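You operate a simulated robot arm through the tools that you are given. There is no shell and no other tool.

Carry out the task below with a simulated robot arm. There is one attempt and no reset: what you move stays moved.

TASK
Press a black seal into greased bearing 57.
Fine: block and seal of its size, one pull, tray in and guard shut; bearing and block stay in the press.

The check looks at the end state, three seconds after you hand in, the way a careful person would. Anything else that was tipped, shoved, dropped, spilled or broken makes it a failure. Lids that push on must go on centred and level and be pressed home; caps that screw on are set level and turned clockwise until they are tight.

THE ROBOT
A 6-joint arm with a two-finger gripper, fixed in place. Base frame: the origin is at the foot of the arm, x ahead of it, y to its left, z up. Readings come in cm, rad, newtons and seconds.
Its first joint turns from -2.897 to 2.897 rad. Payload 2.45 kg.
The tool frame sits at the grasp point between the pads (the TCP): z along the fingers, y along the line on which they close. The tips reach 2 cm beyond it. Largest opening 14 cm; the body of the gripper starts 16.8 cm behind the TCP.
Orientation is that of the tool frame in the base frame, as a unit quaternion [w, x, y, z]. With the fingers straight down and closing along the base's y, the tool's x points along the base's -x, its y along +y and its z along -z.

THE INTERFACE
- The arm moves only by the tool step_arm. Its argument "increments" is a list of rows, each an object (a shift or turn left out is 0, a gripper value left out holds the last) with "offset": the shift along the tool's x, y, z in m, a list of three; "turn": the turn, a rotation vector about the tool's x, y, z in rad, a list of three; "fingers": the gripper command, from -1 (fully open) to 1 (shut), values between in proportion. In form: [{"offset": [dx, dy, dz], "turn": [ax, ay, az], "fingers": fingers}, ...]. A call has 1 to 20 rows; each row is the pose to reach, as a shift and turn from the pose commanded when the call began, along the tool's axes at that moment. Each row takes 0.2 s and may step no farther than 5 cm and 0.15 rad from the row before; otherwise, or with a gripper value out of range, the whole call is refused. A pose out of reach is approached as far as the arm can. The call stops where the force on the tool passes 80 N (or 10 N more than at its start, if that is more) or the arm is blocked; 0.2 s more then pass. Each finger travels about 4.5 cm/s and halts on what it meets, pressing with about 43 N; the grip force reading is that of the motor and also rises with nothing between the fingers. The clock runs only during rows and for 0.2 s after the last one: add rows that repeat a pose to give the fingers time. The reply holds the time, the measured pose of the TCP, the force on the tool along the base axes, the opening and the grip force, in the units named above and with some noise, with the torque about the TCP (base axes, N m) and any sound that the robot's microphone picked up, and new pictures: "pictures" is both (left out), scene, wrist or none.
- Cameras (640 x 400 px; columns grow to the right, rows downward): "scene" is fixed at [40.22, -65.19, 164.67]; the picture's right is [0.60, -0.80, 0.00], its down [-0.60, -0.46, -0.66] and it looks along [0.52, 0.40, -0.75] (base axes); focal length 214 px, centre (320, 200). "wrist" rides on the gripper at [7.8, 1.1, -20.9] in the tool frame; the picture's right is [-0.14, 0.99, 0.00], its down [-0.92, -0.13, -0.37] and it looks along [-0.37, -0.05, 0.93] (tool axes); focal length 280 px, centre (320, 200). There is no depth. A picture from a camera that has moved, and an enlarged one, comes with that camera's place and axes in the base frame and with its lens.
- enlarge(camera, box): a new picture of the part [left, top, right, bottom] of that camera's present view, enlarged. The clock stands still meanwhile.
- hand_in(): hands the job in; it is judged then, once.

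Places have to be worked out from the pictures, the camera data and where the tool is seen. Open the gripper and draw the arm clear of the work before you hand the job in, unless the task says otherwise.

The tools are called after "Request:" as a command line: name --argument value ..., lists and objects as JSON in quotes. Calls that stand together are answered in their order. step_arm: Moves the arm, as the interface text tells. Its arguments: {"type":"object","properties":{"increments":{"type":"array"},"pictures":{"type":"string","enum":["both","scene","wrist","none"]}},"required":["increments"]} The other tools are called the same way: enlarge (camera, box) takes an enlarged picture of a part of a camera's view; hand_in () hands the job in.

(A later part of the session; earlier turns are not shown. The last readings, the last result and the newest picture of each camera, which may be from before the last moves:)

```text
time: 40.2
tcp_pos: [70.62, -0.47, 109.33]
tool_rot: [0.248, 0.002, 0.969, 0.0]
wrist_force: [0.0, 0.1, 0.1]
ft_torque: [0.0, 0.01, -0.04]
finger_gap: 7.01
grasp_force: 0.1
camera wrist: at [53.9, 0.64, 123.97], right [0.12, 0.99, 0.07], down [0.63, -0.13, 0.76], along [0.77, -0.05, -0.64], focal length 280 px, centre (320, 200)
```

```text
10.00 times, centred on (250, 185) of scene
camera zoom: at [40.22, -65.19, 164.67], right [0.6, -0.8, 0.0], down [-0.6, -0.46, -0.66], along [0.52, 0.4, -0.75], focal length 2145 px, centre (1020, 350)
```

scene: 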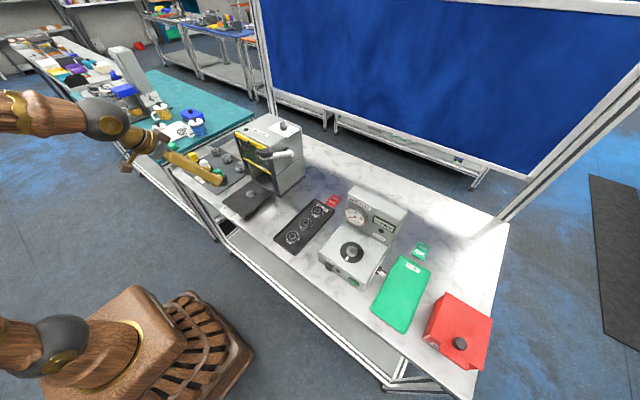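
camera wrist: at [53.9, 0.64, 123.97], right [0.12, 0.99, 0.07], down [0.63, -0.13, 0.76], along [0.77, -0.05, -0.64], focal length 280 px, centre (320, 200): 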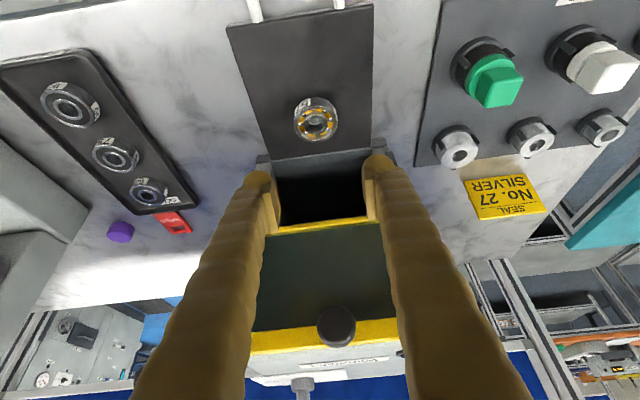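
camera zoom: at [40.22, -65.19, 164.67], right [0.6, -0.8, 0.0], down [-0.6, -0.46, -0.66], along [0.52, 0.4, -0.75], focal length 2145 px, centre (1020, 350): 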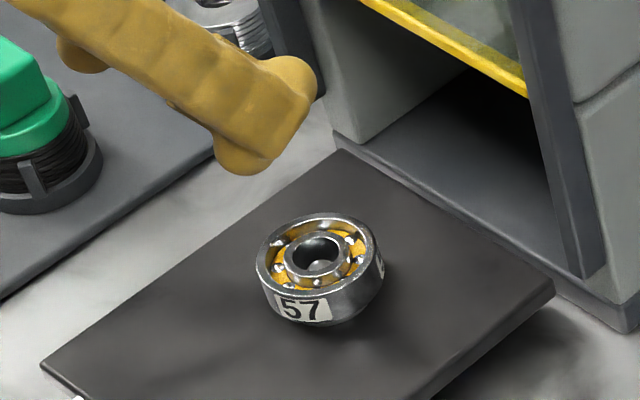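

Bearing 57 sits level on the pin. Next I'll look closely at the white block and the middle black stack.

Request:
step_arm --increments '[{"offset": [0.0094, 0.0386, -0.0104]}, {"offset": [0.0188, 0.0772, -0.0208]}, {"offset": [0.0282, 0.1158, -0.0312]}, {"offset": [0.0376, 0.1544, -0.0416]}, {"offset": [0.047, 0.193, -0.052]}, {"offset": [0.0564, 0.2316, -0.0624]}, {"offset": [0.0658, 0.2702, -0.0728]}, {"offset": [0.0753, 0.309, -0.0833]}, {"offset": [0.0753, 0.309, -0.0833]}]' --pictures "wrist"

Request:
enlarge --camera "wrist" --box '[260, 110, 380, 185]'

Request:
enlarge --camera "scene" --box '[180, 142, 244, 182]'

```text
time: 42.2
tcp_pos: [59.81, 30.36, 113.11]
tool_rot: [0.248, 0.002, 0.969, -0.001]
wrist_force: [0.5, 0.2, -0.2]
ft_torque: [0.03, 0.03, 0.0]
finger_gap: 7.0
grasp_force: 0.0
camera wrist: at [43.06, 31.51, 127.62], right [0.12, 0.99, 0.07], down [0.63, -0.13, 0.76], along [0.77, -0.05, -0.64], focal length 280 px, centre (320, 200)
```

wrist: 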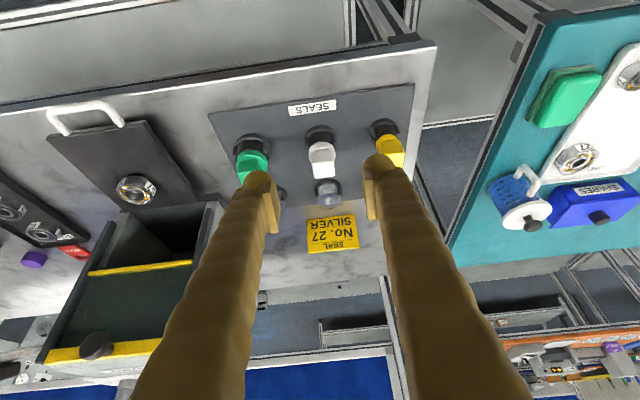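

```text
5.33 times, centred on (320, 148) of wrist
camera zoom: at [43.06, 31.51, 127.62], right [0.12, 0.99, 0.07], down [0.63, -0.13, 0.76], along [0.77, -0.05, -0.64], focal length 1495 px, centre (320, 480)
```

zoom: 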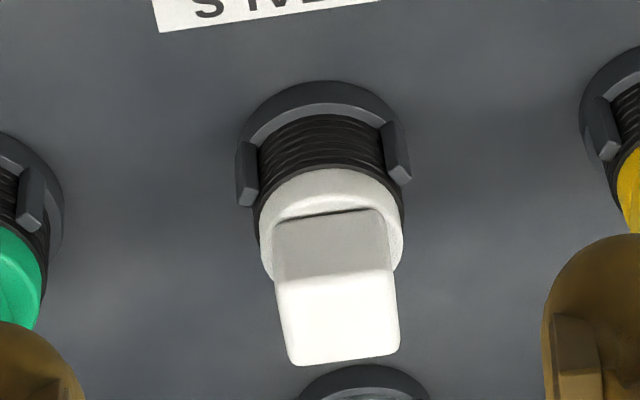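

```text
10.00 times, centred on (212, 162) of scene
camera zoom: at [40.22, -65.19, 164.67], right [0.6, -0.8, 0.0], down [-0.6, -0.46, -0.66], along [0.52, 0.4, -0.75], focal length 2145 px, centre (1400, 580)
```

zoom: 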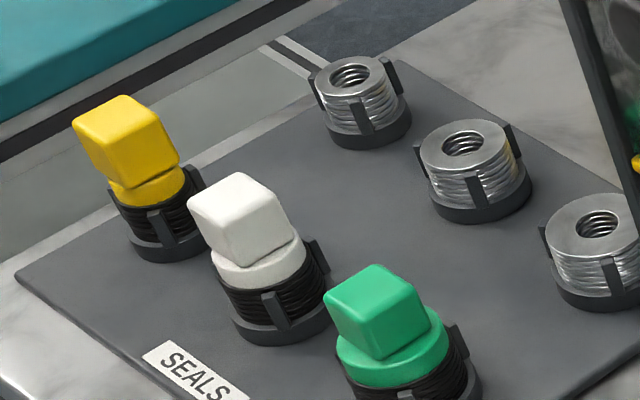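

The block has a round base about 4 cm across and a squared handle. Below it, three posts surround the seal stack. I'll zoom further to see how high the posts reach against the top seal.

Request:
enlarge --camera "scene" --box '[208, 144, 240, 164]'

Request:
enlarge --camera "scene" --box '[196, 156, 228, 180]'

Request:
enlarge --camera "wrist" --box '[300, 118, 348, 148]'

```text
16.00 times, centred on (224, 154) of scene
camera zoom: at [40.22, -65.19, 164.67], right [0.6, -0.8, 0.0], down [-0.6, -0.46, -0.66], along [0.52, 0.4, -0.75], focal length 3432 px, centre (1856, 936)
```

zoom: 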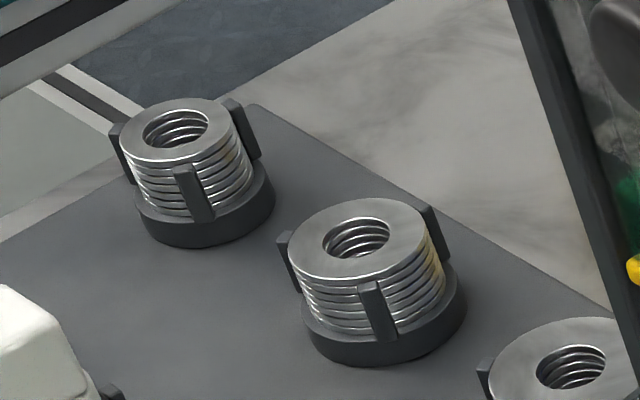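

```text
16.00 times, centred on (212, 168) of scene
camera zoom: at [40.22, -65.19, 164.67], right [0.6, -0.8, 0.0], down [-0.6, -0.46, -0.66], along [0.52, 0.4, -0.75], focal length 3432 px, centre (2048, 712)
```

zoom: 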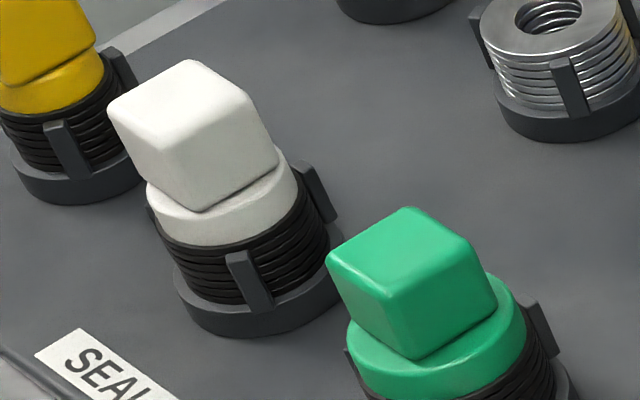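

```text
13.33 times, centred on (324, 133) of wrist
camera zoom: at [43.06, 31.51, 127.62], right [0.12, 0.99, 0.07], down [0.63, -0.13, 0.76], along [0.77, -0.05, -0.64], focal length 3738 px, centre (267, 1093)
```

zoom: 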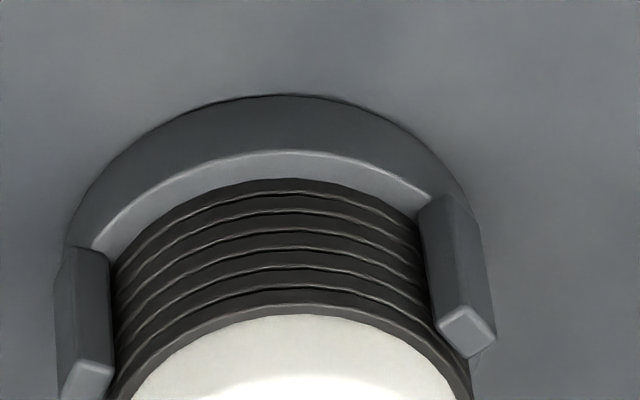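

The white block's handle is roughly a 3 cm cube on a base about 4 cm across. I'll move in closer for a second view, to pin down the handle height and see the post tops.

Request:
step_arm --increments '[{"offset": [-0.0084, 0.0, 0.0278]}, {"offset": [-0.0168, 0.0, 0.0555]}, {"offset": [-0.0252, 0.001, 0.0833]}, {"offset": [-0.0252, 0.001, 0.0833]}]' --pictures "wrist"

Request:
enlarge --camera "wrist" --box '[250, 90, 390, 178]'

```text
time: 43.2
tcp_pos: [66.22, 30.66, 106.92]
tool_rot: [0.247, 0.001, 0.969, 0.0]
wrist_force: [0.1, 0.3, 0.0]
ft_torque: [0.0, 0.01, -0.01]
finger_gap: 7.01
grasp_force: 0.1
camera wrist: at [49.46, 31.83, 121.45], right [0.12, 0.99, 0.07], down [0.63, -0.13, 0.77], along [0.77, -0.05, -0.64], focal length 280 px, centre (320, 200)
```

wrist: 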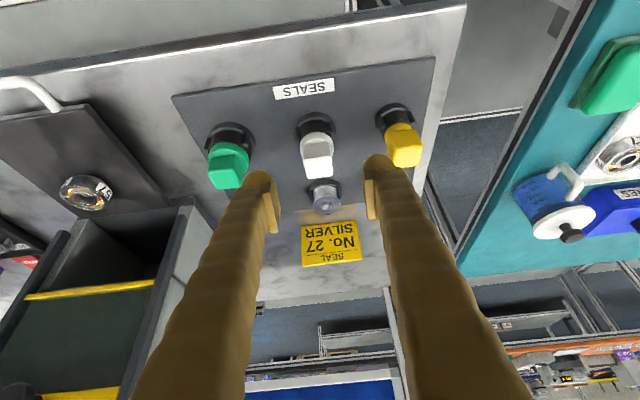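

```text
4.55 times, centred on (320, 134) of wrist
camera zoom: at [49.46, 31.83, 121.45], right [0.12, 0.99, 0.07], down [0.63, -0.13, 0.77], along [0.77, -0.05, -0.64], focal length 1274 px, centre (320, 500)
```

zoom: 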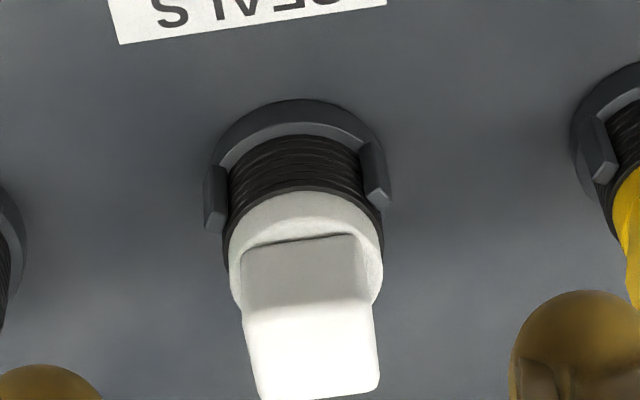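

The handle works out at about (71.9, 30.45) with its top at z≈98.0, the base top at about 95.1 and the seals starting at about 94.2. I'll hover over the handle with a 5 cm opening and check before lowering onto it.

Request:
step_arm --increments '[{"offset": [-0.01, -0.001, 0.02], "fingers": 0.286}, {"offset": [-0.02, -0.002, 0.04]}, {"offset": [-0.0296, -0.002, 0.0606]}, {"offset": [-0.0296, -0.002, 0.0606]}]' --pictures "wrist"

Request:
enlarge --camera "wrist" --box '[250, 90, 390, 178]'

Request:
enlarge --camera "scene" --box '[184, 142, 232, 172]'

```text
time: 44.2
tcp_pos: [71.97, 30.6, 102.97]
tool_rot: [0.248, 0.0, 0.969, 0.0]
wrist_force: [0.6, -0.4, -0.2]
ft_torque: [0.05, 0.0, 0.0]
finger_gap: 5.0
grasp_force: 0.0
camera wrist: at [55.22, 31.55, 117.54], right [0.12, 0.99, 0.07], down [0.63, -0.13, 0.77], along [0.77, -0.05, -0.64], focal length 280 px, centre (320, 200)
```

wrist: 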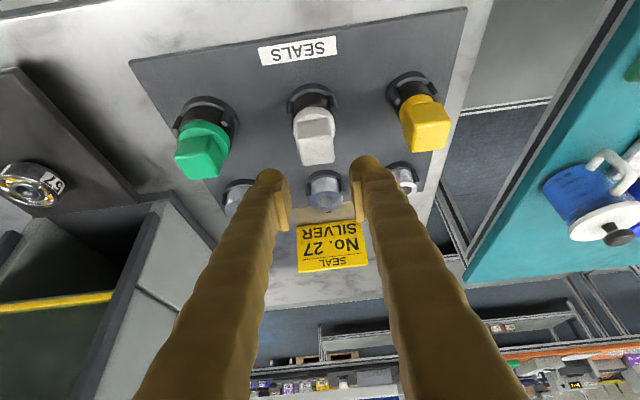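

```text
4.55 times, centred on (320, 134) of wrist
camera zoom: at [55.22, 31.55, 117.54], right [0.12, 0.99, 0.07], down [0.63, -0.13, 0.77], along [0.77, -0.05, -0.64], focal length 1274 px, centre (320, 500)
```

zoom: 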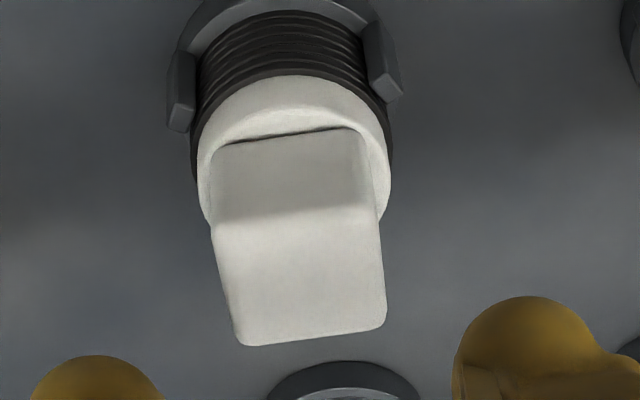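

```text
13.33 times, centred on (208, 157) of scene
camera zoom: at [40.22, -65.19, 164.67], right [0.6, -0.8, 0.0], down [-0.6, -0.46, -0.66], along [0.52, 0.4, -0.75], focal length 2860 px, centre (1813, 773)
```

zoom: 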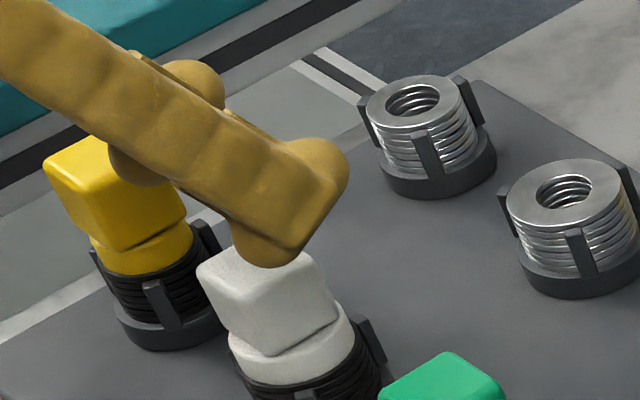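

The handle is centred at about (71.8, 30.5), and the fingers are about centred on it in y. I'll lower to TCP z≈98.2 and check the force before closing.

Request:
step_arm --increments '[{"offset": [0.01, -0.001, 0.0165], "fingers": 0.286}, {"offset": [0.0185, -0.001, 0.0305]}, {"offset": [0.0248, -0.001, 0.0412]}, {"offset": [0.0248, -0.001, 0.0412]}]' --pictures "none"

Request:
enlarge --camera "wrist" --box '[250, 110, 390, 198]'

Request:
enlarge --camera "scene" --box '[184, 142, 232, 172]'

```text
time: 45.2
tcp_pos: [71.8, 30.33, 98.0]
tool_rot: [0.247, 0.001, 0.969, 0.0]
wrist_force: [0.6, 0.3, 1.0]
ft_torque: [0.01, -0.03, 0.03]
finger_gap: 5.02
grasp_force: 0.0
```

```text
4.55 times, centred on (320, 154) of wrist
camera zoom: at [55.1, 31.43, 112.57], right [0.12, 0.99, 0.07], down [0.63, -0.13, 0.76], along [0.77, -0.05, -0.64], focal length 1274 px, centre (320, 409)
```

zoom: 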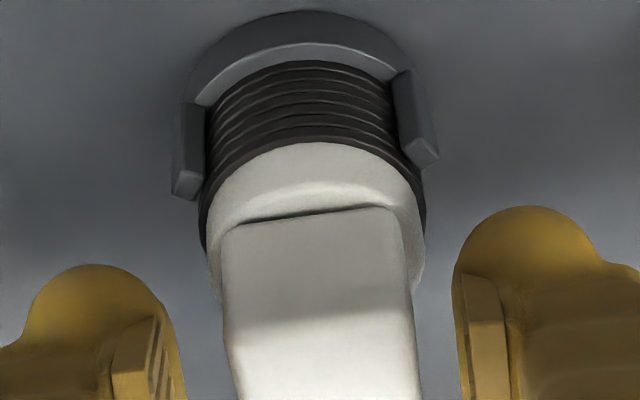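

```text
13.33 times, centred on (208, 157) of scene
camera zoom: at [40.22, -65.19, 164.67], right [0.6, -0.8, 0.0], down [-0.6, -0.46, -0.66], along [0.52, 0.4, -0.75], focal length 2860 px, centre (1813, 773)
```

zoom: 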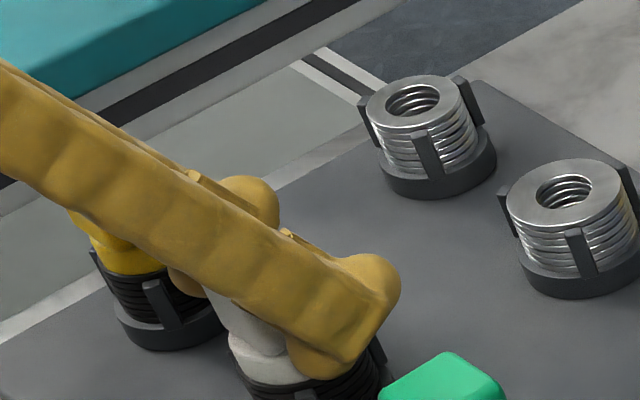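

There is no contact and the fingers straddle the handle evenly. I'll close on it.

Request:
step_arm --increments '[{"offset": [0, 0.0003, 0], "fingers": 0.5}, {"offset": [0, 0.0003, 0], "fingers": 0.8}, {"offset": [0, 0.0003, 0], "fingers": 1.0}, {"offset": [0, 0.0003, 0], "fingers": 1.0}]' --pictures "none"

Request:
enlarge --camera "wrist" --box '[250, 110, 390, 198]'

```text
time: 46.2
tcp_pos: [71.73, 30.53, 98.02]
tool_rot: [0.247, 0.001, 0.969, 0.0]
wrist_force: [-0.2, 0.2, 0.4]
ft_torque: [-0.02, -0.02, -0.01]
finger_gap: 3.05
grasp_force: 42.5
```

```text
4.55 times, centred on (320, 154) of wrist
camera zoom: at [55.07, 31.49, 112.6], right [0.12, 0.99, 0.07], down [0.63, -0.13, 0.76], along [0.77, -0.05, -0.64], focal length 1274 px, centre (320, 409)
```

zoom: 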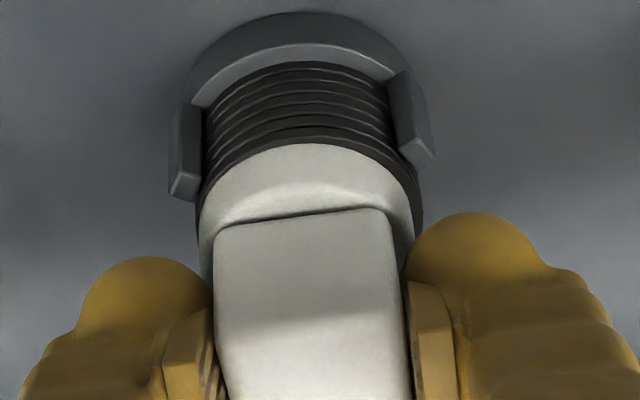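

The gripper has the handle at 3.05 cm. I'll lift 2 cm straight up and check whether any seal came up with the block.

Request:
step_arm --increments '[{"offset": [-0.0024, 0.0, -0.0044], "fingers": 1.0}, {"offset": [-0.0048, 0.0, -0.0088]}, {"offset": [-0.0096, 0.0, -0.0176]}, {"offset": [-0.0096, 0.0, -0.0176]}]' --pictures "none"

Request:
enlarge --camera "wrist" --box '[250, 80, 390, 168]'

Request:
enlarge --camera "scene" --box '[190, 155, 230, 180]'

```text
time: 47.2
tcp_pos: [71.76, 30.31, 99.99]
tool_rot: [0.246, 0.001, 0.969, 0.0]
wrist_force: [-0.8, 1.2, -0.7]
ft_torque: [-0.01, 0.0, -0.02]
finger_gap: 3.05
grasp_force: 42.9
```

```text
4.55 times, centred on (320, 124) of wrist
camera zoom: at [55.0, 31.46, 114.6], right [0.12, 0.99, 0.07], down [0.63, -0.13, 0.76], along [0.77, -0.05, -0.64], focal length 1274 px, centre (320, 546)
```

zoom: 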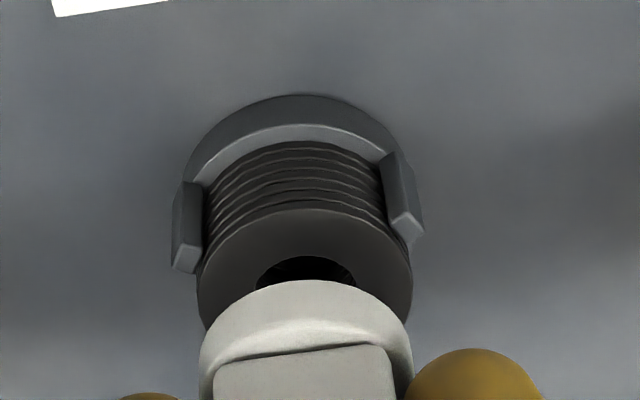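

```text
16.00 times, centred on (210, 168) of scene
camera zoom: at [40.22, -65.19, 164.67], right [0.6, -0.8, 0.0], down [-0.6, -0.46, -0.66], along [0.52, 0.4, -0.75], focal length 3432 px, centre (2080, 720)
```

zoom: 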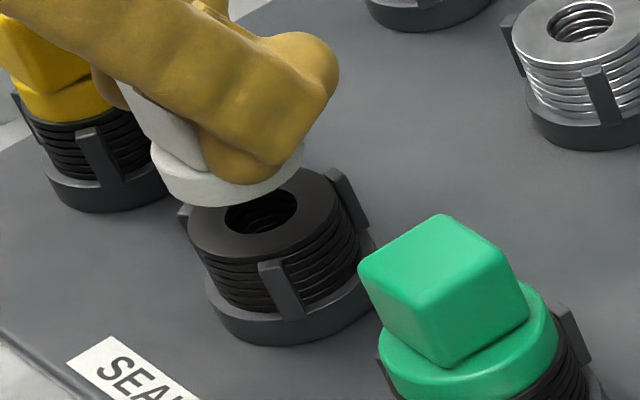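

The block is free and all the seals stayed in the stack. I'll park the block on the front part of the press tray at about (66.6, −0.5), where it stays upright while I fetch the seal.

Request:
step_arm --increments '[{"offset": [0.0077, 0.0, -0.0346]}, {"offset": [0.0154, 0.0, -0.0692]}, {"offset": [0.0231, 0.0, -0.1038]}, {"offset": [0.0235, -0.0386, -0.0983]}, {"offset": [0.0239, -0.0772, -0.0928]}, {"offset": [0.0244, -0.1158, -0.0874]}, {"offset": [0.0248, -0.1544, -0.0819]}, {"offset": [0.0252, -0.193, -0.0764]}, {"offset": [0.0256, -0.2316, -0.071]}, {"offset": [0.0261, -0.2702, -0.0655]}, {"offset": [0.0265, -0.309, -0.06]}, {"offset": [0.0265, -0.309, -0.06]}]' --pictures "wrist"

Request:
enlarge --camera "wrist" --box '[230, 90, 410, 202]'

Request:
enlarge --camera "scene" --box '[214, 165, 278, 205]'

```text
time: 49.8
tcp_pos: [66.58, -0.57, 104.25]
tool_rot: [0.248, 0.001, 0.969, 0.0]
wrist_force: [-0.5, 0.2, -0.7]
ft_torque: [-0.02, -0.01, -0.01]
finger_gap: 3.04
grasp_force: 43.0
camera wrist: at [49.87, 0.58, 118.81], right [0.12, 0.99, 0.07], down [0.63, -0.13, 0.77], along [0.77, -0.05, -0.64], focal length 280 px, centre (320, 200)
```

wrist: 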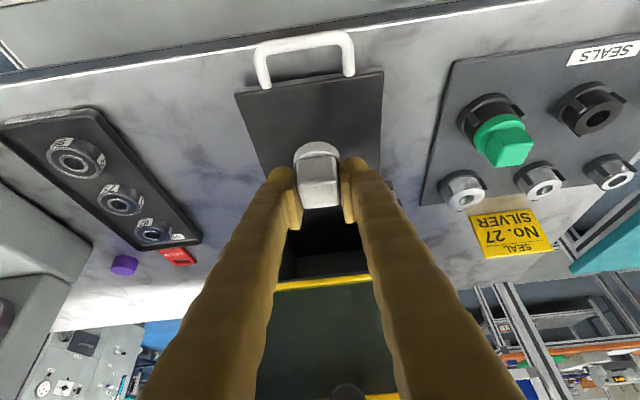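

```text
3.56 times, centred on (320, 146) of wrist
camera zoom: at [49.87, 0.58, 118.81], right [0.12, 0.99, 0.07], down [0.63, -0.13, 0.77], along [0.77, -0.05, -0.64], focal length 997 px, centre (320, 392)
```

zoom: 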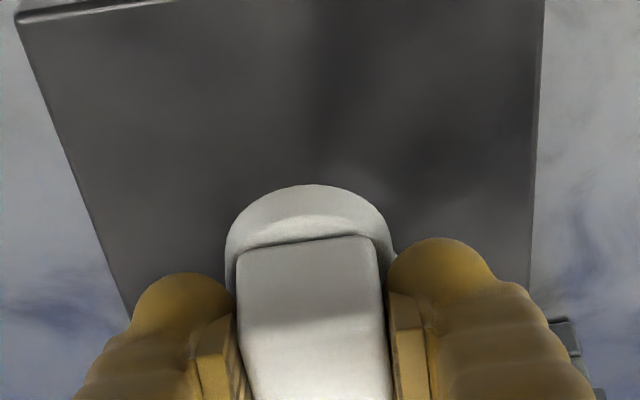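

```text
10.00 times, centred on (246, 185) of scene
camera zoom: at [40.22, -65.19, 164.67], right [0.6, -0.8, 0.0], down [-0.6, -0.46, -0.66], along [0.52, 0.4, -0.75], focal length 2145 px, centre (1060, 350)
```

zoom: 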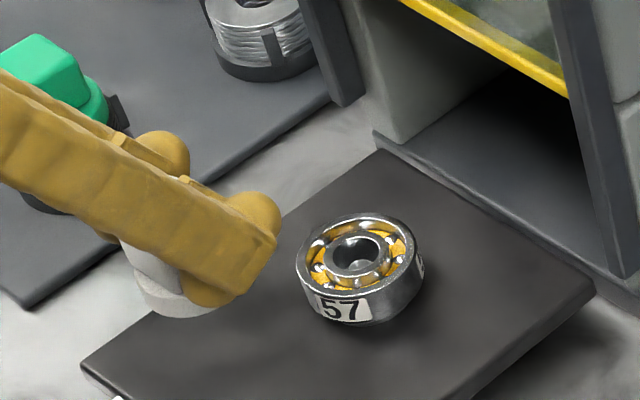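

The block is over the free front part of the tray. I'll lower it most of the way first.

Request:
step_arm --increments '[{"offset": [0.0096, 0.0, 0.0176]}, {"offset": [0.0192, 0.0, 0.0351]}, {"offset": [0.0264, 0.0, 0.0483]}, {"offset": [0.0302, 0.0, 0.0553]}, {"offset": [0.0302, 0.0, 0.0553]}]' --pictures "none"

Request:
enlarge --camera "scene" --box '[214, 165, 278, 205]'

Request:
enlarge --camera "wrist" --box '[230, 90, 410, 202]'

```text
time: 51.0
tcp_pos: [66.53, -0.5, 97.94]
tool_rot: [0.247, 0.0, 0.969, 0.0]
wrist_force: [0.0, -0.5, 0.0]
ft_torque: [-0.02, -0.01, -0.01]
finger_gap: 3.05
grasp_force: 43.0
```

```text
10.00 times, centred on (246, 185) of scene
camera zoom: at [40.22, -65.19, 164.67], right [0.6, -0.8, 0.0], down [-0.6, -0.46, -0.66], along [0.52, 0.4, -0.75], focal length 2145 px, centre (1060, 350)
```

zoom: 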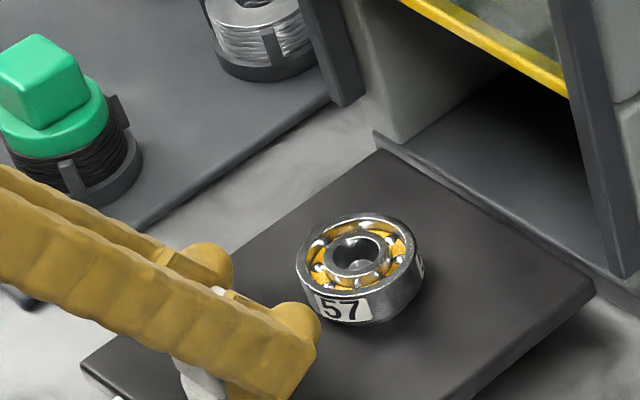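

```text
3.56 times, centred on (320, 146) of wrist
camera zoom: at [49.75, 0.57, 112.43], right [0.12, 0.99, 0.07], down [0.63, -0.13, 0.76], along [0.77, -0.05, -0.64], focal length 997 px, centre (320, 392)
```

zoom: 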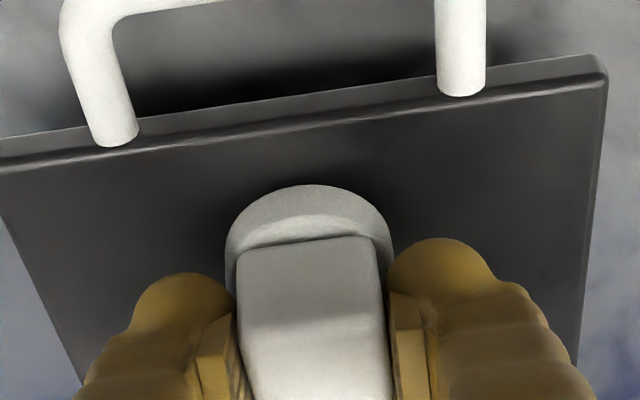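

I'll keep lowering gently toward the tray surface, 0.6 cm first and then in small steps.

Request:
step_arm --increments '[{"offset": [0.0014, 0.0, 0.0026]}, {"offset": [0.0029, 0.0, 0.0053]}, {"offset": [0.0029, 0.0, 0.0053]}]' --pictures "none"

Request:
enlarge --camera "wrist" --box '[230, 90, 410, 202]'

```text
time: 51.8
tcp_pos: [66.55, -0.61, 97.55]
tool_rot: [0.248, 0.002, 0.969, -0.001]
wrist_force: [0.9, 3.4, 38.4]
ft_torque: [0.11, 0.09, -0.05]
finger_gap: 3.06
grasp_force: 43.7
```

```text
3.56 times, centred on (320, 146) of wrist
camera zoom: at [49.76, 0.49, 111.98], right [0.12, 0.99, 0.07], down [0.63, -0.13, 0.77], along [0.77, -0.05, -0.64], focal length 997 px, centre (320, 392)
```

zoom: 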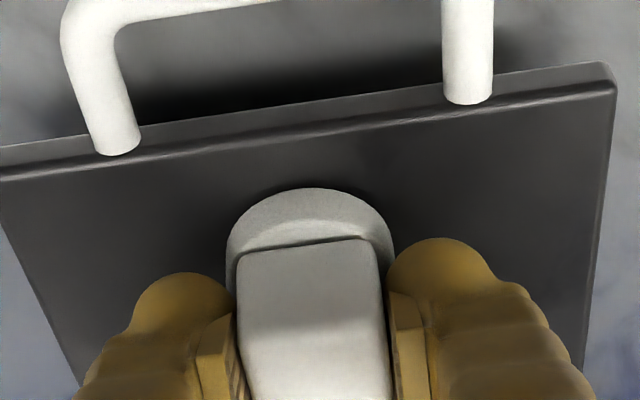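

The block has touched down with 38 N at TCP z≈97.55. I'll ease up 0.2 cm to relieve it, then open.

Request:
step_arm --increments '[{"offset": [-0.0009, 0.0, -0.0016], "fingers": 1.0}, {"offset": [-0.0009, 0.0, -0.0016], "fingers": 0.5}, {"offset": [-0.0009, 0.0, -0.0016], "fingers": 0.286}, {"offset": [-0.0009, 0.0, -0.0016], "fingers": 0.286}]' --pictures "none"

Request:
enlarge --camera "wrist" --box '[230, 90, 410, 202]'

```text
time: 52.8
tcp_pos: [66.48, -0.55, 97.38]
tool_rot: [0.247, 0.001, 0.969, 0.0]
wrist_force: [-0.2, -0.8, -0.4]
ft_torque: [-0.01, -0.04, -0.01]
finger_gap: 5.0
grasp_force: 0.1
```

```text
3.56 times, centred on (320, 146) of wrist
camera zoom: at [49.7, 0.51, 112.02], right [0.12, 0.99, 0.07], down [0.63, -0.13, 0.76], along [0.77, -0.05, -0.64], focal length 997 px, centre (320, 392)
```

zoom: 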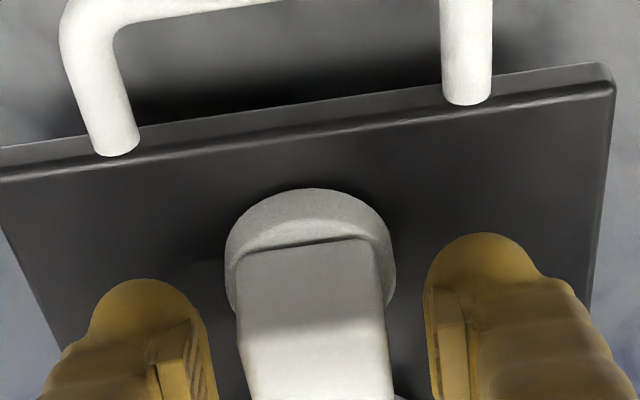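

The block stands free on the tray. I'll lift clear and use the scene camera to study the shape of the fingertips, since picking up a single thin seal depends on it.

Request:
step_arm --increments '[{"offset": [-0.0096, 0.0, -0.0176]}, {"offset": [-0.024, 0.0, -0.0439]}, {"offset": [-0.0384, 0.0, -0.0702]}, {"offset": [-0.0528, 0.0, -0.0965]}, {"offset": [-0.0528, 0.0, -0.0965]}]' --pictures "none"

Request:
enlarge --camera "scene" --box '[212, 150, 268, 198]'

Request:
enlarge --camera "wrist" --box '[230, 90, 410, 202]'

```text
time: 54.0
tcp_pos: [66.42, -0.51, 108.37]
tool_rot: [0.248, 0.001, 0.969, -0.001]
wrist_force: [-0.5, -0.4, 0.3]
ft_torque: [0.02, -0.02, 0.01]
finger_gap: 5.03
grasp_force: 0.0
```

```text
8.33 times, centred on (240, 174) of scene
camera zoom: at [40.22, -65.19, 164.67], right [0.6, -0.8, 0.0], down [-0.6, -0.46, -0.66], along [0.52, 0.4, -0.75], focal length 1787 px, centre (987, 417)
```

zoom: 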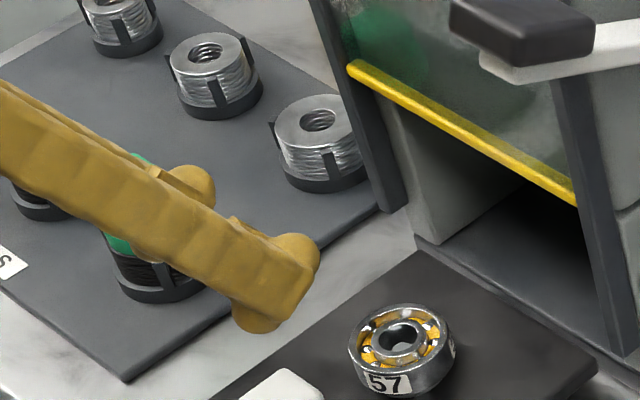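

```text
3.56 times, centred on (320, 146) of wrist
camera zoom: at [49.53, 0.6, 122.9], right [0.12, 0.99, 0.07], down [0.63, -0.13, 0.77], along [0.77, -0.05, -0.64], focal length 997 px, centre (320, 392)
```

zoom: 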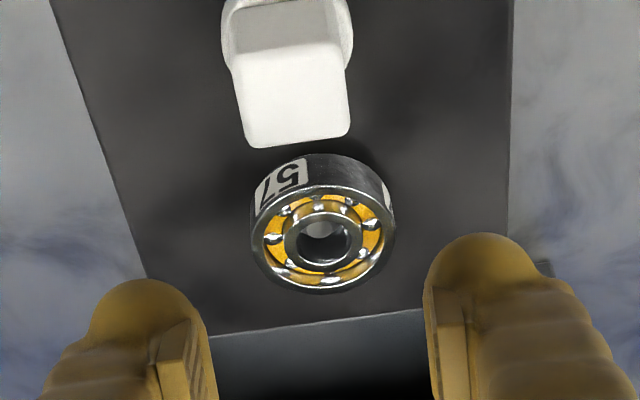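

I estimate the middle seal stack's top ring centre at (71.8, 30.5) with top z≈94.0 and outer diameter about 4.2. I'll go back over it and take a clear look from close above.

Request:
step_arm --increments '[{"offset": [0.0004, 0.0388, -0.0002]}, {"offset": [0.0008, 0.0776, -0.0004]}, {"offset": [0.0012, 0.1164, -0.0007]}, {"offset": [0.0016, 0.1552, -0.0009]}, {"offset": [0.002, 0.194, -0.0011]}, {"offset": [0.0024, 0.2328, -0.0014]}, {"offset": [0.0028, 0.2716, -0.0016]}, {"offset": [0.0035, 0.31, -0.0019]}, {"offset": [-0.0025, 0.31, 0.03]}, {"offset": [-0.0085, 0.31, 0.06]}, {"offset": [-0.0085, 0.31, 0.06]}]' --pictures "wrist"

Request:
enlarge --camera "wrist" --box '[260, 90, 380, 165]'

Request:
enlarge --camera "scene" --box '[196, 156, 228, 176]'

```text
time: 56.4
tcp_pos: [70.14, 30.28, 103.51]
tool_rot: [0.247, 0.001, 0.969, 0.0]
wrist_force: [0.3, 0.5, 0.1]
ft_torque: [-0.02, -0.03, 0.0]
finger_gap: 5.01
grasp_force: 0.0
camera wrist: at [53.37, 31.47, 118.1], right [0.12, 0.99, 0.07], down [0.63, -0.13, 0.76], along [0.77, -0.05, -0.64], focal length 280 px, centre (320, 200)
```

wrist: 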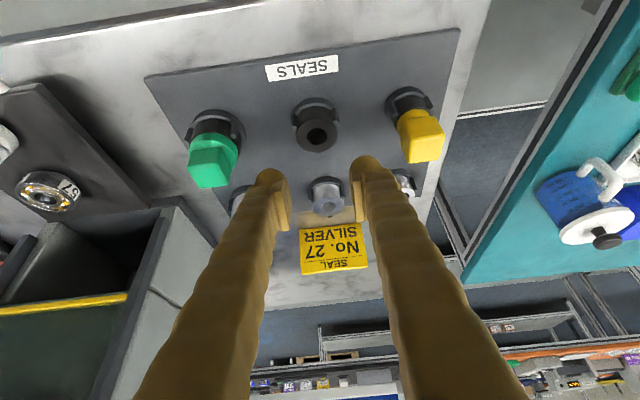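

```text
5.33 times, centred on (320, 128) of wrist
camera zoom: at [53.37, 31.47, 118.1], right [0.12, 0.99, 0.07], down [0.63, -0.13, 0.76], along [0.77, -0.05, -0.64], focal length 1495 px, centre (320, 587)
```

zoom: 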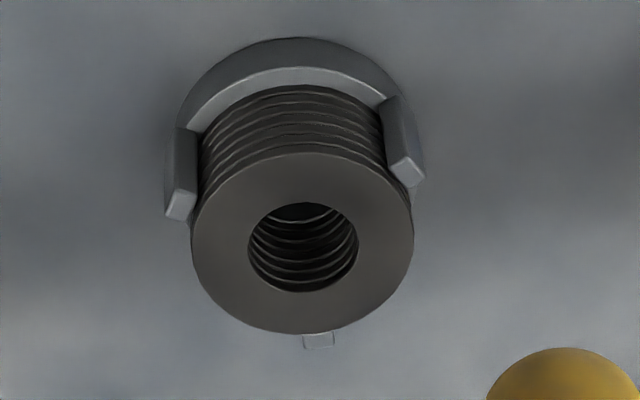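

```text
16.00 times, centred on (212, 166) of scene
camera zoom: at [40.22, -65.19, 164.67], right [0.6, -0.8, 0.0], down [-0.6, -0.46, -0.66], along [0.52, 0.4, -0.75], focal length 3432 px, centre (2048, 744)
```

zoom: 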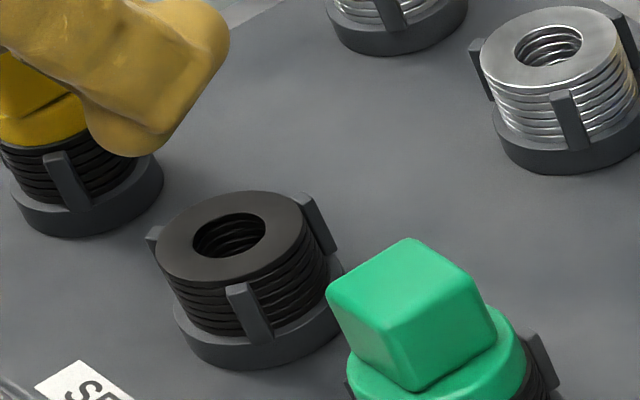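

Top ring centre confirmed at (71.78, 30.42), outer diameter about 4.3–4.4. The posts stand at 0°, 120° and 240° and end slightly below the ring's top. I'll come down with the fingers at 4.2 cm, just under the ring diameter, to find the ring's top edge by gentle touch.

Request:
step_arm --increments '[{"offset": [0.005, 0.0014, 0.022], "fingers": 0.4}, {"offset": [0.01, 0.0014, 0.044], "fingers": 0.4}, {"offset": [0.014, 0.0014, 0.0664], "fingers": 0.4}, {"offset": [0.014, 0.0014, 0.0664], "fingers": 0.4}]' --pictures "none"

Request:
enlarge --camera "wrist" --box '[260, 120, 380, 195]'

Request:
enlarge --camera "scene" --box '[196, 152, 228, 172]'

```text
time: 57.4
tcp_pos: [72.06, 30.72, 97.05]
tool_rot: [0.247, 0.001, 0.969, -0.001]
wrist_force: [0.2, -0.1, -0.6]
ft_torque: [-0.01, 0.01, -0.01]
finger_gap: 4.2
grasp_force: 0.0
```

```text
5.33 times, centred on (320, 158) of wrist
camera zoom: at [55.25, 31.86, 111.61], right [0.12, 0.99, 0.07], down [0.63, -0.13, 0.76], along [0.77, -0.05, -0.64], focal length 1495 px, centre (320, 427)
```

zoom: 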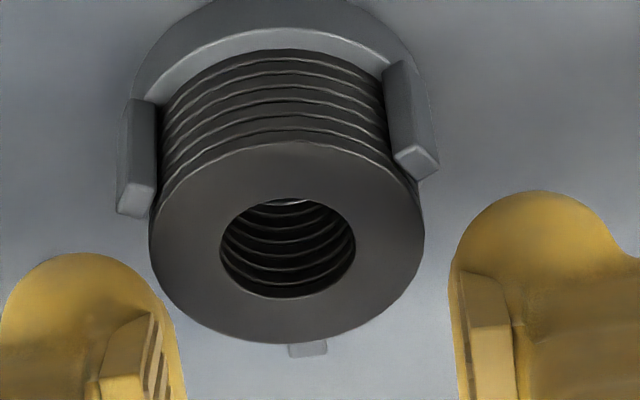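

```text
16.00 times, centred on (212, 162) of scene
camera zoom: at [40.22, -65.19, 164.67], right [0.6, -0.8, 0.0], down [-0.6, -0.46, -0.66], along [0.52, 0.4, -0.75], focal length 3432 px, centre (2048, 808)
```

zoom: 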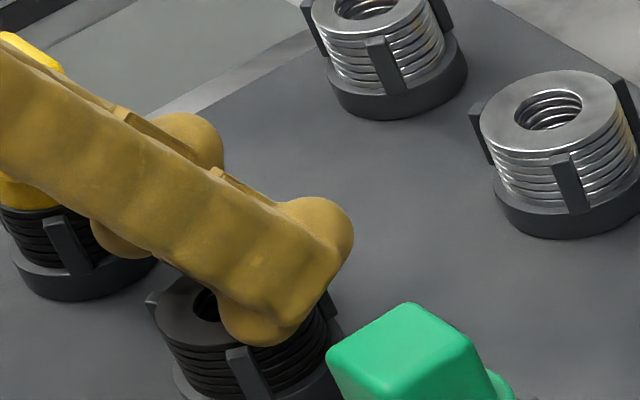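

The ring lies at about (−0.26, −0.30) from the TCP, so I need −0.3 in y. I'll correct that and lower in small steps toward first contact.

Request:
step_arm --increments '[{"offset": [0.0, -0.003, 0.0], "fingers": 0.4}, {"offset": [0.0014, -0.003, 0.0026]}, {"offset": [0.0014, -0.003, 0.0026]}]' --pictures "none"

Request:
enlarge --camera "wrist" --box '[260, 120, 380, 195]'

```text
time: 58.2
tcp_pos: [72.05, 30.39, 96.82]
tool_rot: [0.247, 0.0, 0.969, 0.0]
wrist_force: [0.5, -0.8, 0.0]
ft_torque: [0.02, 0.0, -0.02]
finger_gap: 4.21
grasp_force: 0.0
```

```text
5.33 times, centred on (320, 158) of wrist
camera zoom: at [55.29, 31.5, 111.33], right [0.12, 0.99, 0.07], down [0.63, -0.13, 0.76], along [0.77, -0.05, -0.64], focal length 1495 px, centre (320, 427)
```

zoom: 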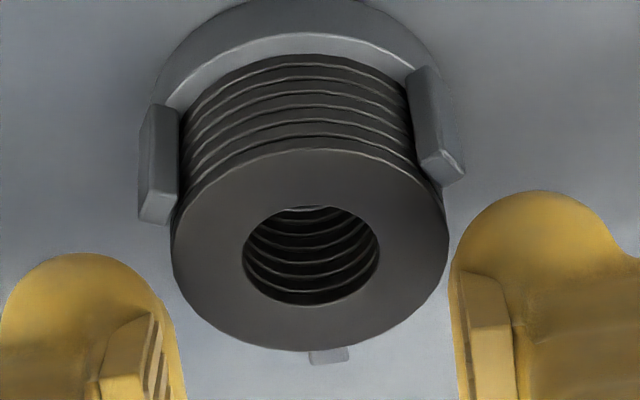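

Now it is centred to within 0.06 cm in y. I'll lower in 0.2 cm steps, watching for contact.

Request:
step_arm --increments '[{"offset": [0.001, -0.0, 0.0018], "fingers": 0.4}, {"offset": [0.001, 0.0, 0.0018]}]' --pictures "none"

Request:
step_arm --increments '[{"offset": [0.001, -0.0, 0.0018], "fingers": 0.4}, {"offset": [0.001, 0.0, 0.0018]}]' --pictures "none"

```text
time: 58.8
tcp_pos: [72.05, 30.41, 96.53]
tool_rot: [0.247, -0.001, 0.969, 0.0]
wrist_force: [0.5, 0.5, 0.2]
ft_torque: [0.01, 0.01, 0.0]
finger_gap: 4.22
grasp_force: 0.0
```

```text
time: 59.4
tcp_pos: [72.12, 30.28, 96.38]
tool_rot: [0.247, 0.001, 0.969, 0.001]
wrist_force: [0.2, 0.3, 1.0]
ft_torque: [0.01, 0.03, 0.02]
finger_gap: 4.21
grasp_force: 0.0
```

No contact at 96.4. I'll take one more 0.2 cm step and check the picture.

Request:
step_arm --increments '[{"offset": [0.001, -0.0, 0.0018], "fingers": 0.4}, {"offset": [0.001, 0.0, 0.0018]}]' --pictures "none"

Request:
enlarge --camera "wrist" --box '[260, 120, 380, 195]'

Request:
enlarge --camera "scene" --box '[196, 156, 228, 176]'

```text
time: 60.0
tcp_pos: [72.02, 30.32, 96.18]
tool_rot: [0.248, 0.001, 0.969, -0.001]
wrist_force: [3.0, 1.4, 6.9]
ft_torque: [0.18, -0.01, -0.05]
finger_gap: 4.3
grasp_force: 1.2
```

```text
5.33 times, centred on (320, 158) of wrist
camera zoom: at [55.29, 31.43, 110.76], right [0.12, 0.99, 0.07], down [0.63, -0.13, 0.77], along [0.77, -0.05, -0.64], focal length 1495 px, centre (320, 427)
```

zoom: 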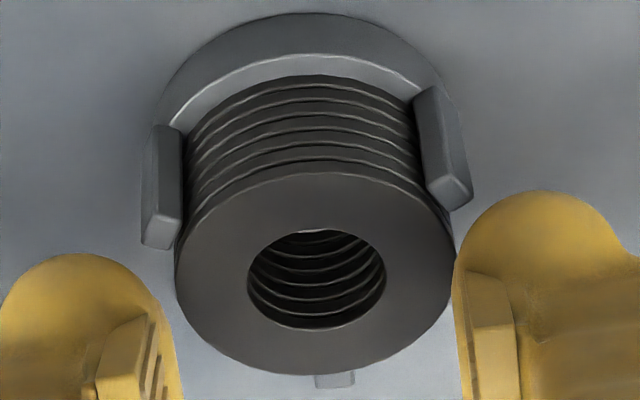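

```text
16.00 times, centred on (212, 166) of scene
camera zoom: at [40.22, -65.19, 164.67], right [0.6, -0.8, 0.0], down [-0.6, -0.46, -0.66], along [0.52, 0.4, -0.75], focal length 3432 px, centre (2048, 744)
```

zoom: 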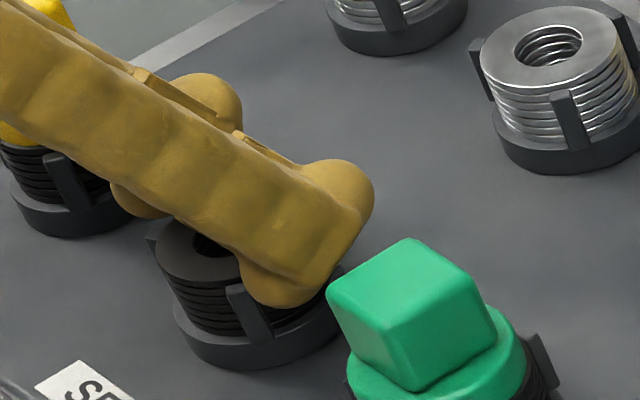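

First contact came at TCP z≈96.2 with the +y finger on the ring's edge, and the ring is centred 0.1 cm toward +y. I'll lift slightly, open to 4.8 cm, shift +0.1 in y and settle about 0.2 cm below the contact height so only the top seal gets gripped.

Request:
step_arm --increments '[{"offset": [-0.0012, 0.001, -0.0022], "fingers": 0.314}, {"offset": [-0.0012, 0.001, -0.0022], "fingers": 0.314}, {"offset": [0.0, 0.001, 0.0], "fingers": 0.314}, {"offset": [0.0008, 0.001, 0.0015], "fingers": 0.314}, {"offset": [0.0008, 0.001, 0.0015], "fingers": 0.314}]' --pictures "none"

Request:
enlarge --camera "wrist" --box '[260, 120, 380, 195]'

```text
time: 61.2
tcp_pos: [71.98, 30.44, 95.91]
tool_rot: [0.247, 0.002, 0.969, -0.001]
wrist_force: [0.1, 0.0, 0.0]
ft_torque: [-0.05, -0.05, -0.04]
finger_gap: 4.81
grasp_force: 0.1
```

```text
5.33 times, centred on (320, 158) of wrist
camera zoom: at [55.22, 31.45, 110.58], right [0.12, 0.99, 0.07], down [0.63, -0.13, 0.76], along [0.77, -0.05, -0.64], focal length 1495 px, centre (320, 427)
```

zoom: 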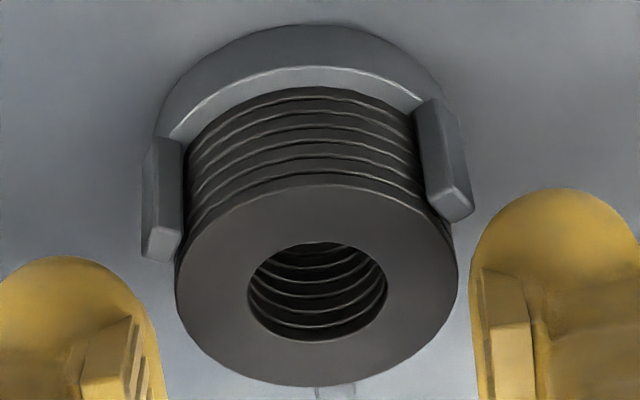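

The fingers straddle the top ring with no contact, and the ring is still about 0.1 cm toward +y. I'll shift by that much and close.

Request:
step_arm --increments '[{"offset": [0.0, 0.001, 0.0], "fingers": 0.314}, {"offset": [0.0, 0.001, 0.0], "fingers": 0.36}, {"offset": [0.0, 0.001, 0.0], "fingers": 0.42}, {"offset": [0.0, 0.001, 0.0], "fingers": 0.42}]' --pictures "none"

Request:
enlarge --camera "wrist" --box '[260, 120, 380, 195]'

Request:
enlarge --camera "scene" --box '[196, 156, 228, 176]'

```text
time: 62.2
tcp_pos: [72.01, 30.45, 96.03]
tool_rot: [0.247, 0.0, 0.969, -0.001]
wrist_force: [0.2, -2.9, 1.3]
ft_torque: [-0.1, 0.03, 0.01]
finger_gap: 4.23
grasp_force: 0.9
```

```text
5.33 times, centred on (320, 158) of wrist
camera zoom: at [55.26, 31.61, 110.62], right [0.12, 0.99, 0.07], down [0.63, -0.13, 0.76], along [0.77, -0.05, -0.64], focal length 1495 px, centre (320, 427)
```

zoom: 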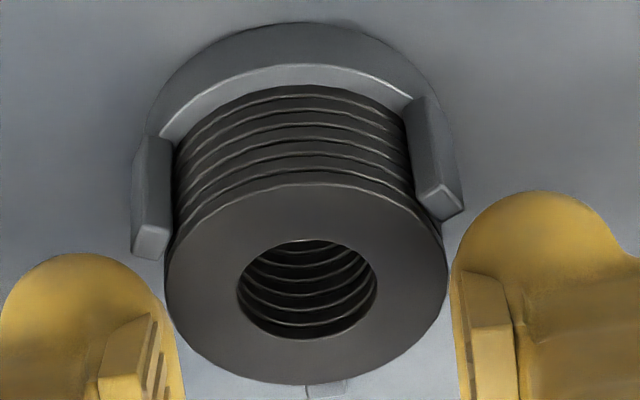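

```text
16.00 times, centred on (212, 166) of scene
camera zoom: at [40.22, -65.19, 164.67], right [0.6, -0.8, 0.0], down [-0.6, -0.46, -0.66], along [0.52, 0.4, -0.75], focal length 3432 px, centre (2048, 744)
```

zoom: 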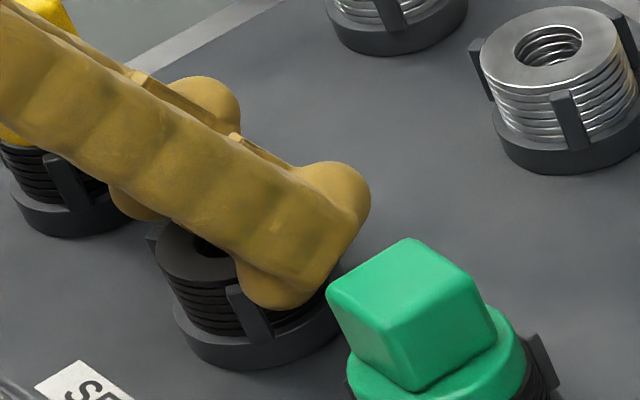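

The gap stopped at 4.23 cm against a 4.06 command, so the pads are on the ring. I'll apply full grip and check that the gap holds.

Request:
step_arm --increments '[{"offset": [0.0, 0.0, 0.0], "fingers": 0.5}, {"offset": [0.0, 0.0, 0.0], "fingers": 0.7}, {"offset": [0.0, 0.0, 0.0], "fingers": 1.0}, {"offset": [0.0, 0.0, 0.0], "fingers": 1.0}]' --pictures "none"

Request:
enlarge --camera "wrist" --box '[260, 120, 380, 195]'

```text
time: 63.2
tcp_pos: [72.08, 30.58, 96.19]
tool_rot: [0.247, 0.001, 0.969, 0.0]
wrist_force: [1.6, -9.0, -0.7]
ft_torque: [-0.1, -0.03, 0.05]
finger_gap: 4.08
grasp_force: 45.0
```

```text
5.33 times, centred on (320, 158) of wrist
camera zoom: at [55.26, 31.59, 110.61], right [0.12, 0.99, 0.07], down [0.63, -0.13, 0.76], along [0.77, -0.05, -0.64], focal length 1495 px, centre (320, 427)
```

zoom: 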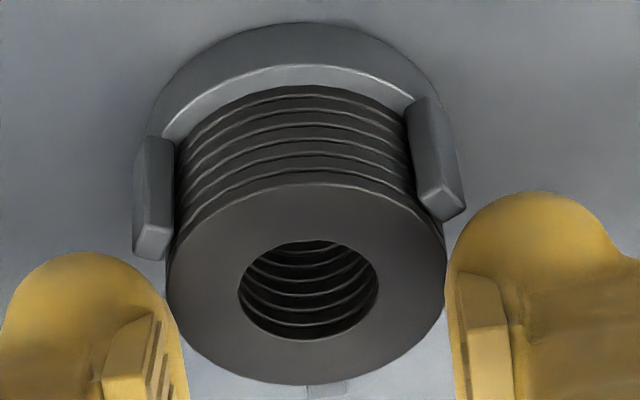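

Full grip holds at 4.08 cm. I'll lift just 0.4 cm, still guided by the posts, and see how many rings come up.

Request:
step_arm --increments '[{"offset": [-0.001, 0.0, -0.0018], "fingers": 1.0}, {"offset": [-0.0019, 0.0, -0.0035], "fingers": 1.0}, {"offset": [-0.0019, 0.0, -0.0035], "fingers": 1.0}]' --pictures "none"

Request:
enlarge --camera "wrist" --box '[260, 120, 380, 195]'

Request:
enlarge --camera "scene" --box '[196, 156, 228, 176]'

```text
time: 64.0
tcp_pos: [72.14, 30.59, 96.5]
tool_rot: [0.249, 0.0, 0.968, 0.001]
wrist_force: [-1.2, -8.4, 21.6]
ft_torque: [-0.12, 0.09, 0.08]
finger_gap: 0.0
grasp_force: 29.1
```

```text
5.33 times, centred on (320, 158) of wrist
camera zoom: at [55.38, 31.64, 111.09], right [0.12, 0.99, 0.07], down [0.63, -0.13, 0.77], along [0.77, -0.05, -0.64], focal length 1495 px, centre (320, 427)
```

zoom: 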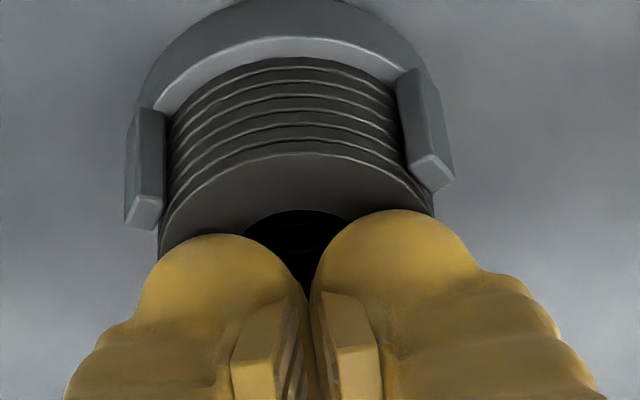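

```text
16.00 times, centred on (212, 166) of scene
camera zoom: at [40.22, -65.19, 164.67], right [0.6, -0.8, 0.0], down [-0.6, -0.46, -0.66], along [0.52, 0.4, -0.75], focal length 3432 px, centre (2048, 744)
```

zoom: 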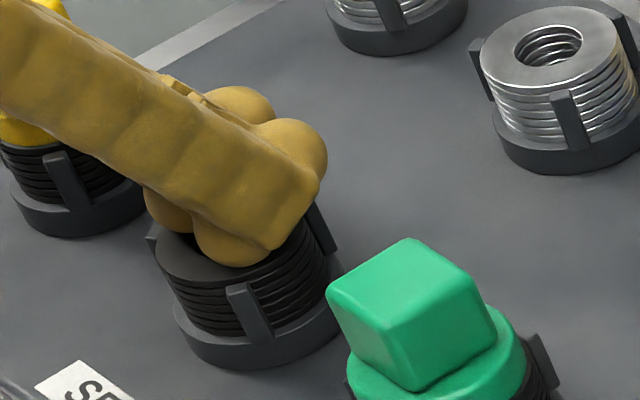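

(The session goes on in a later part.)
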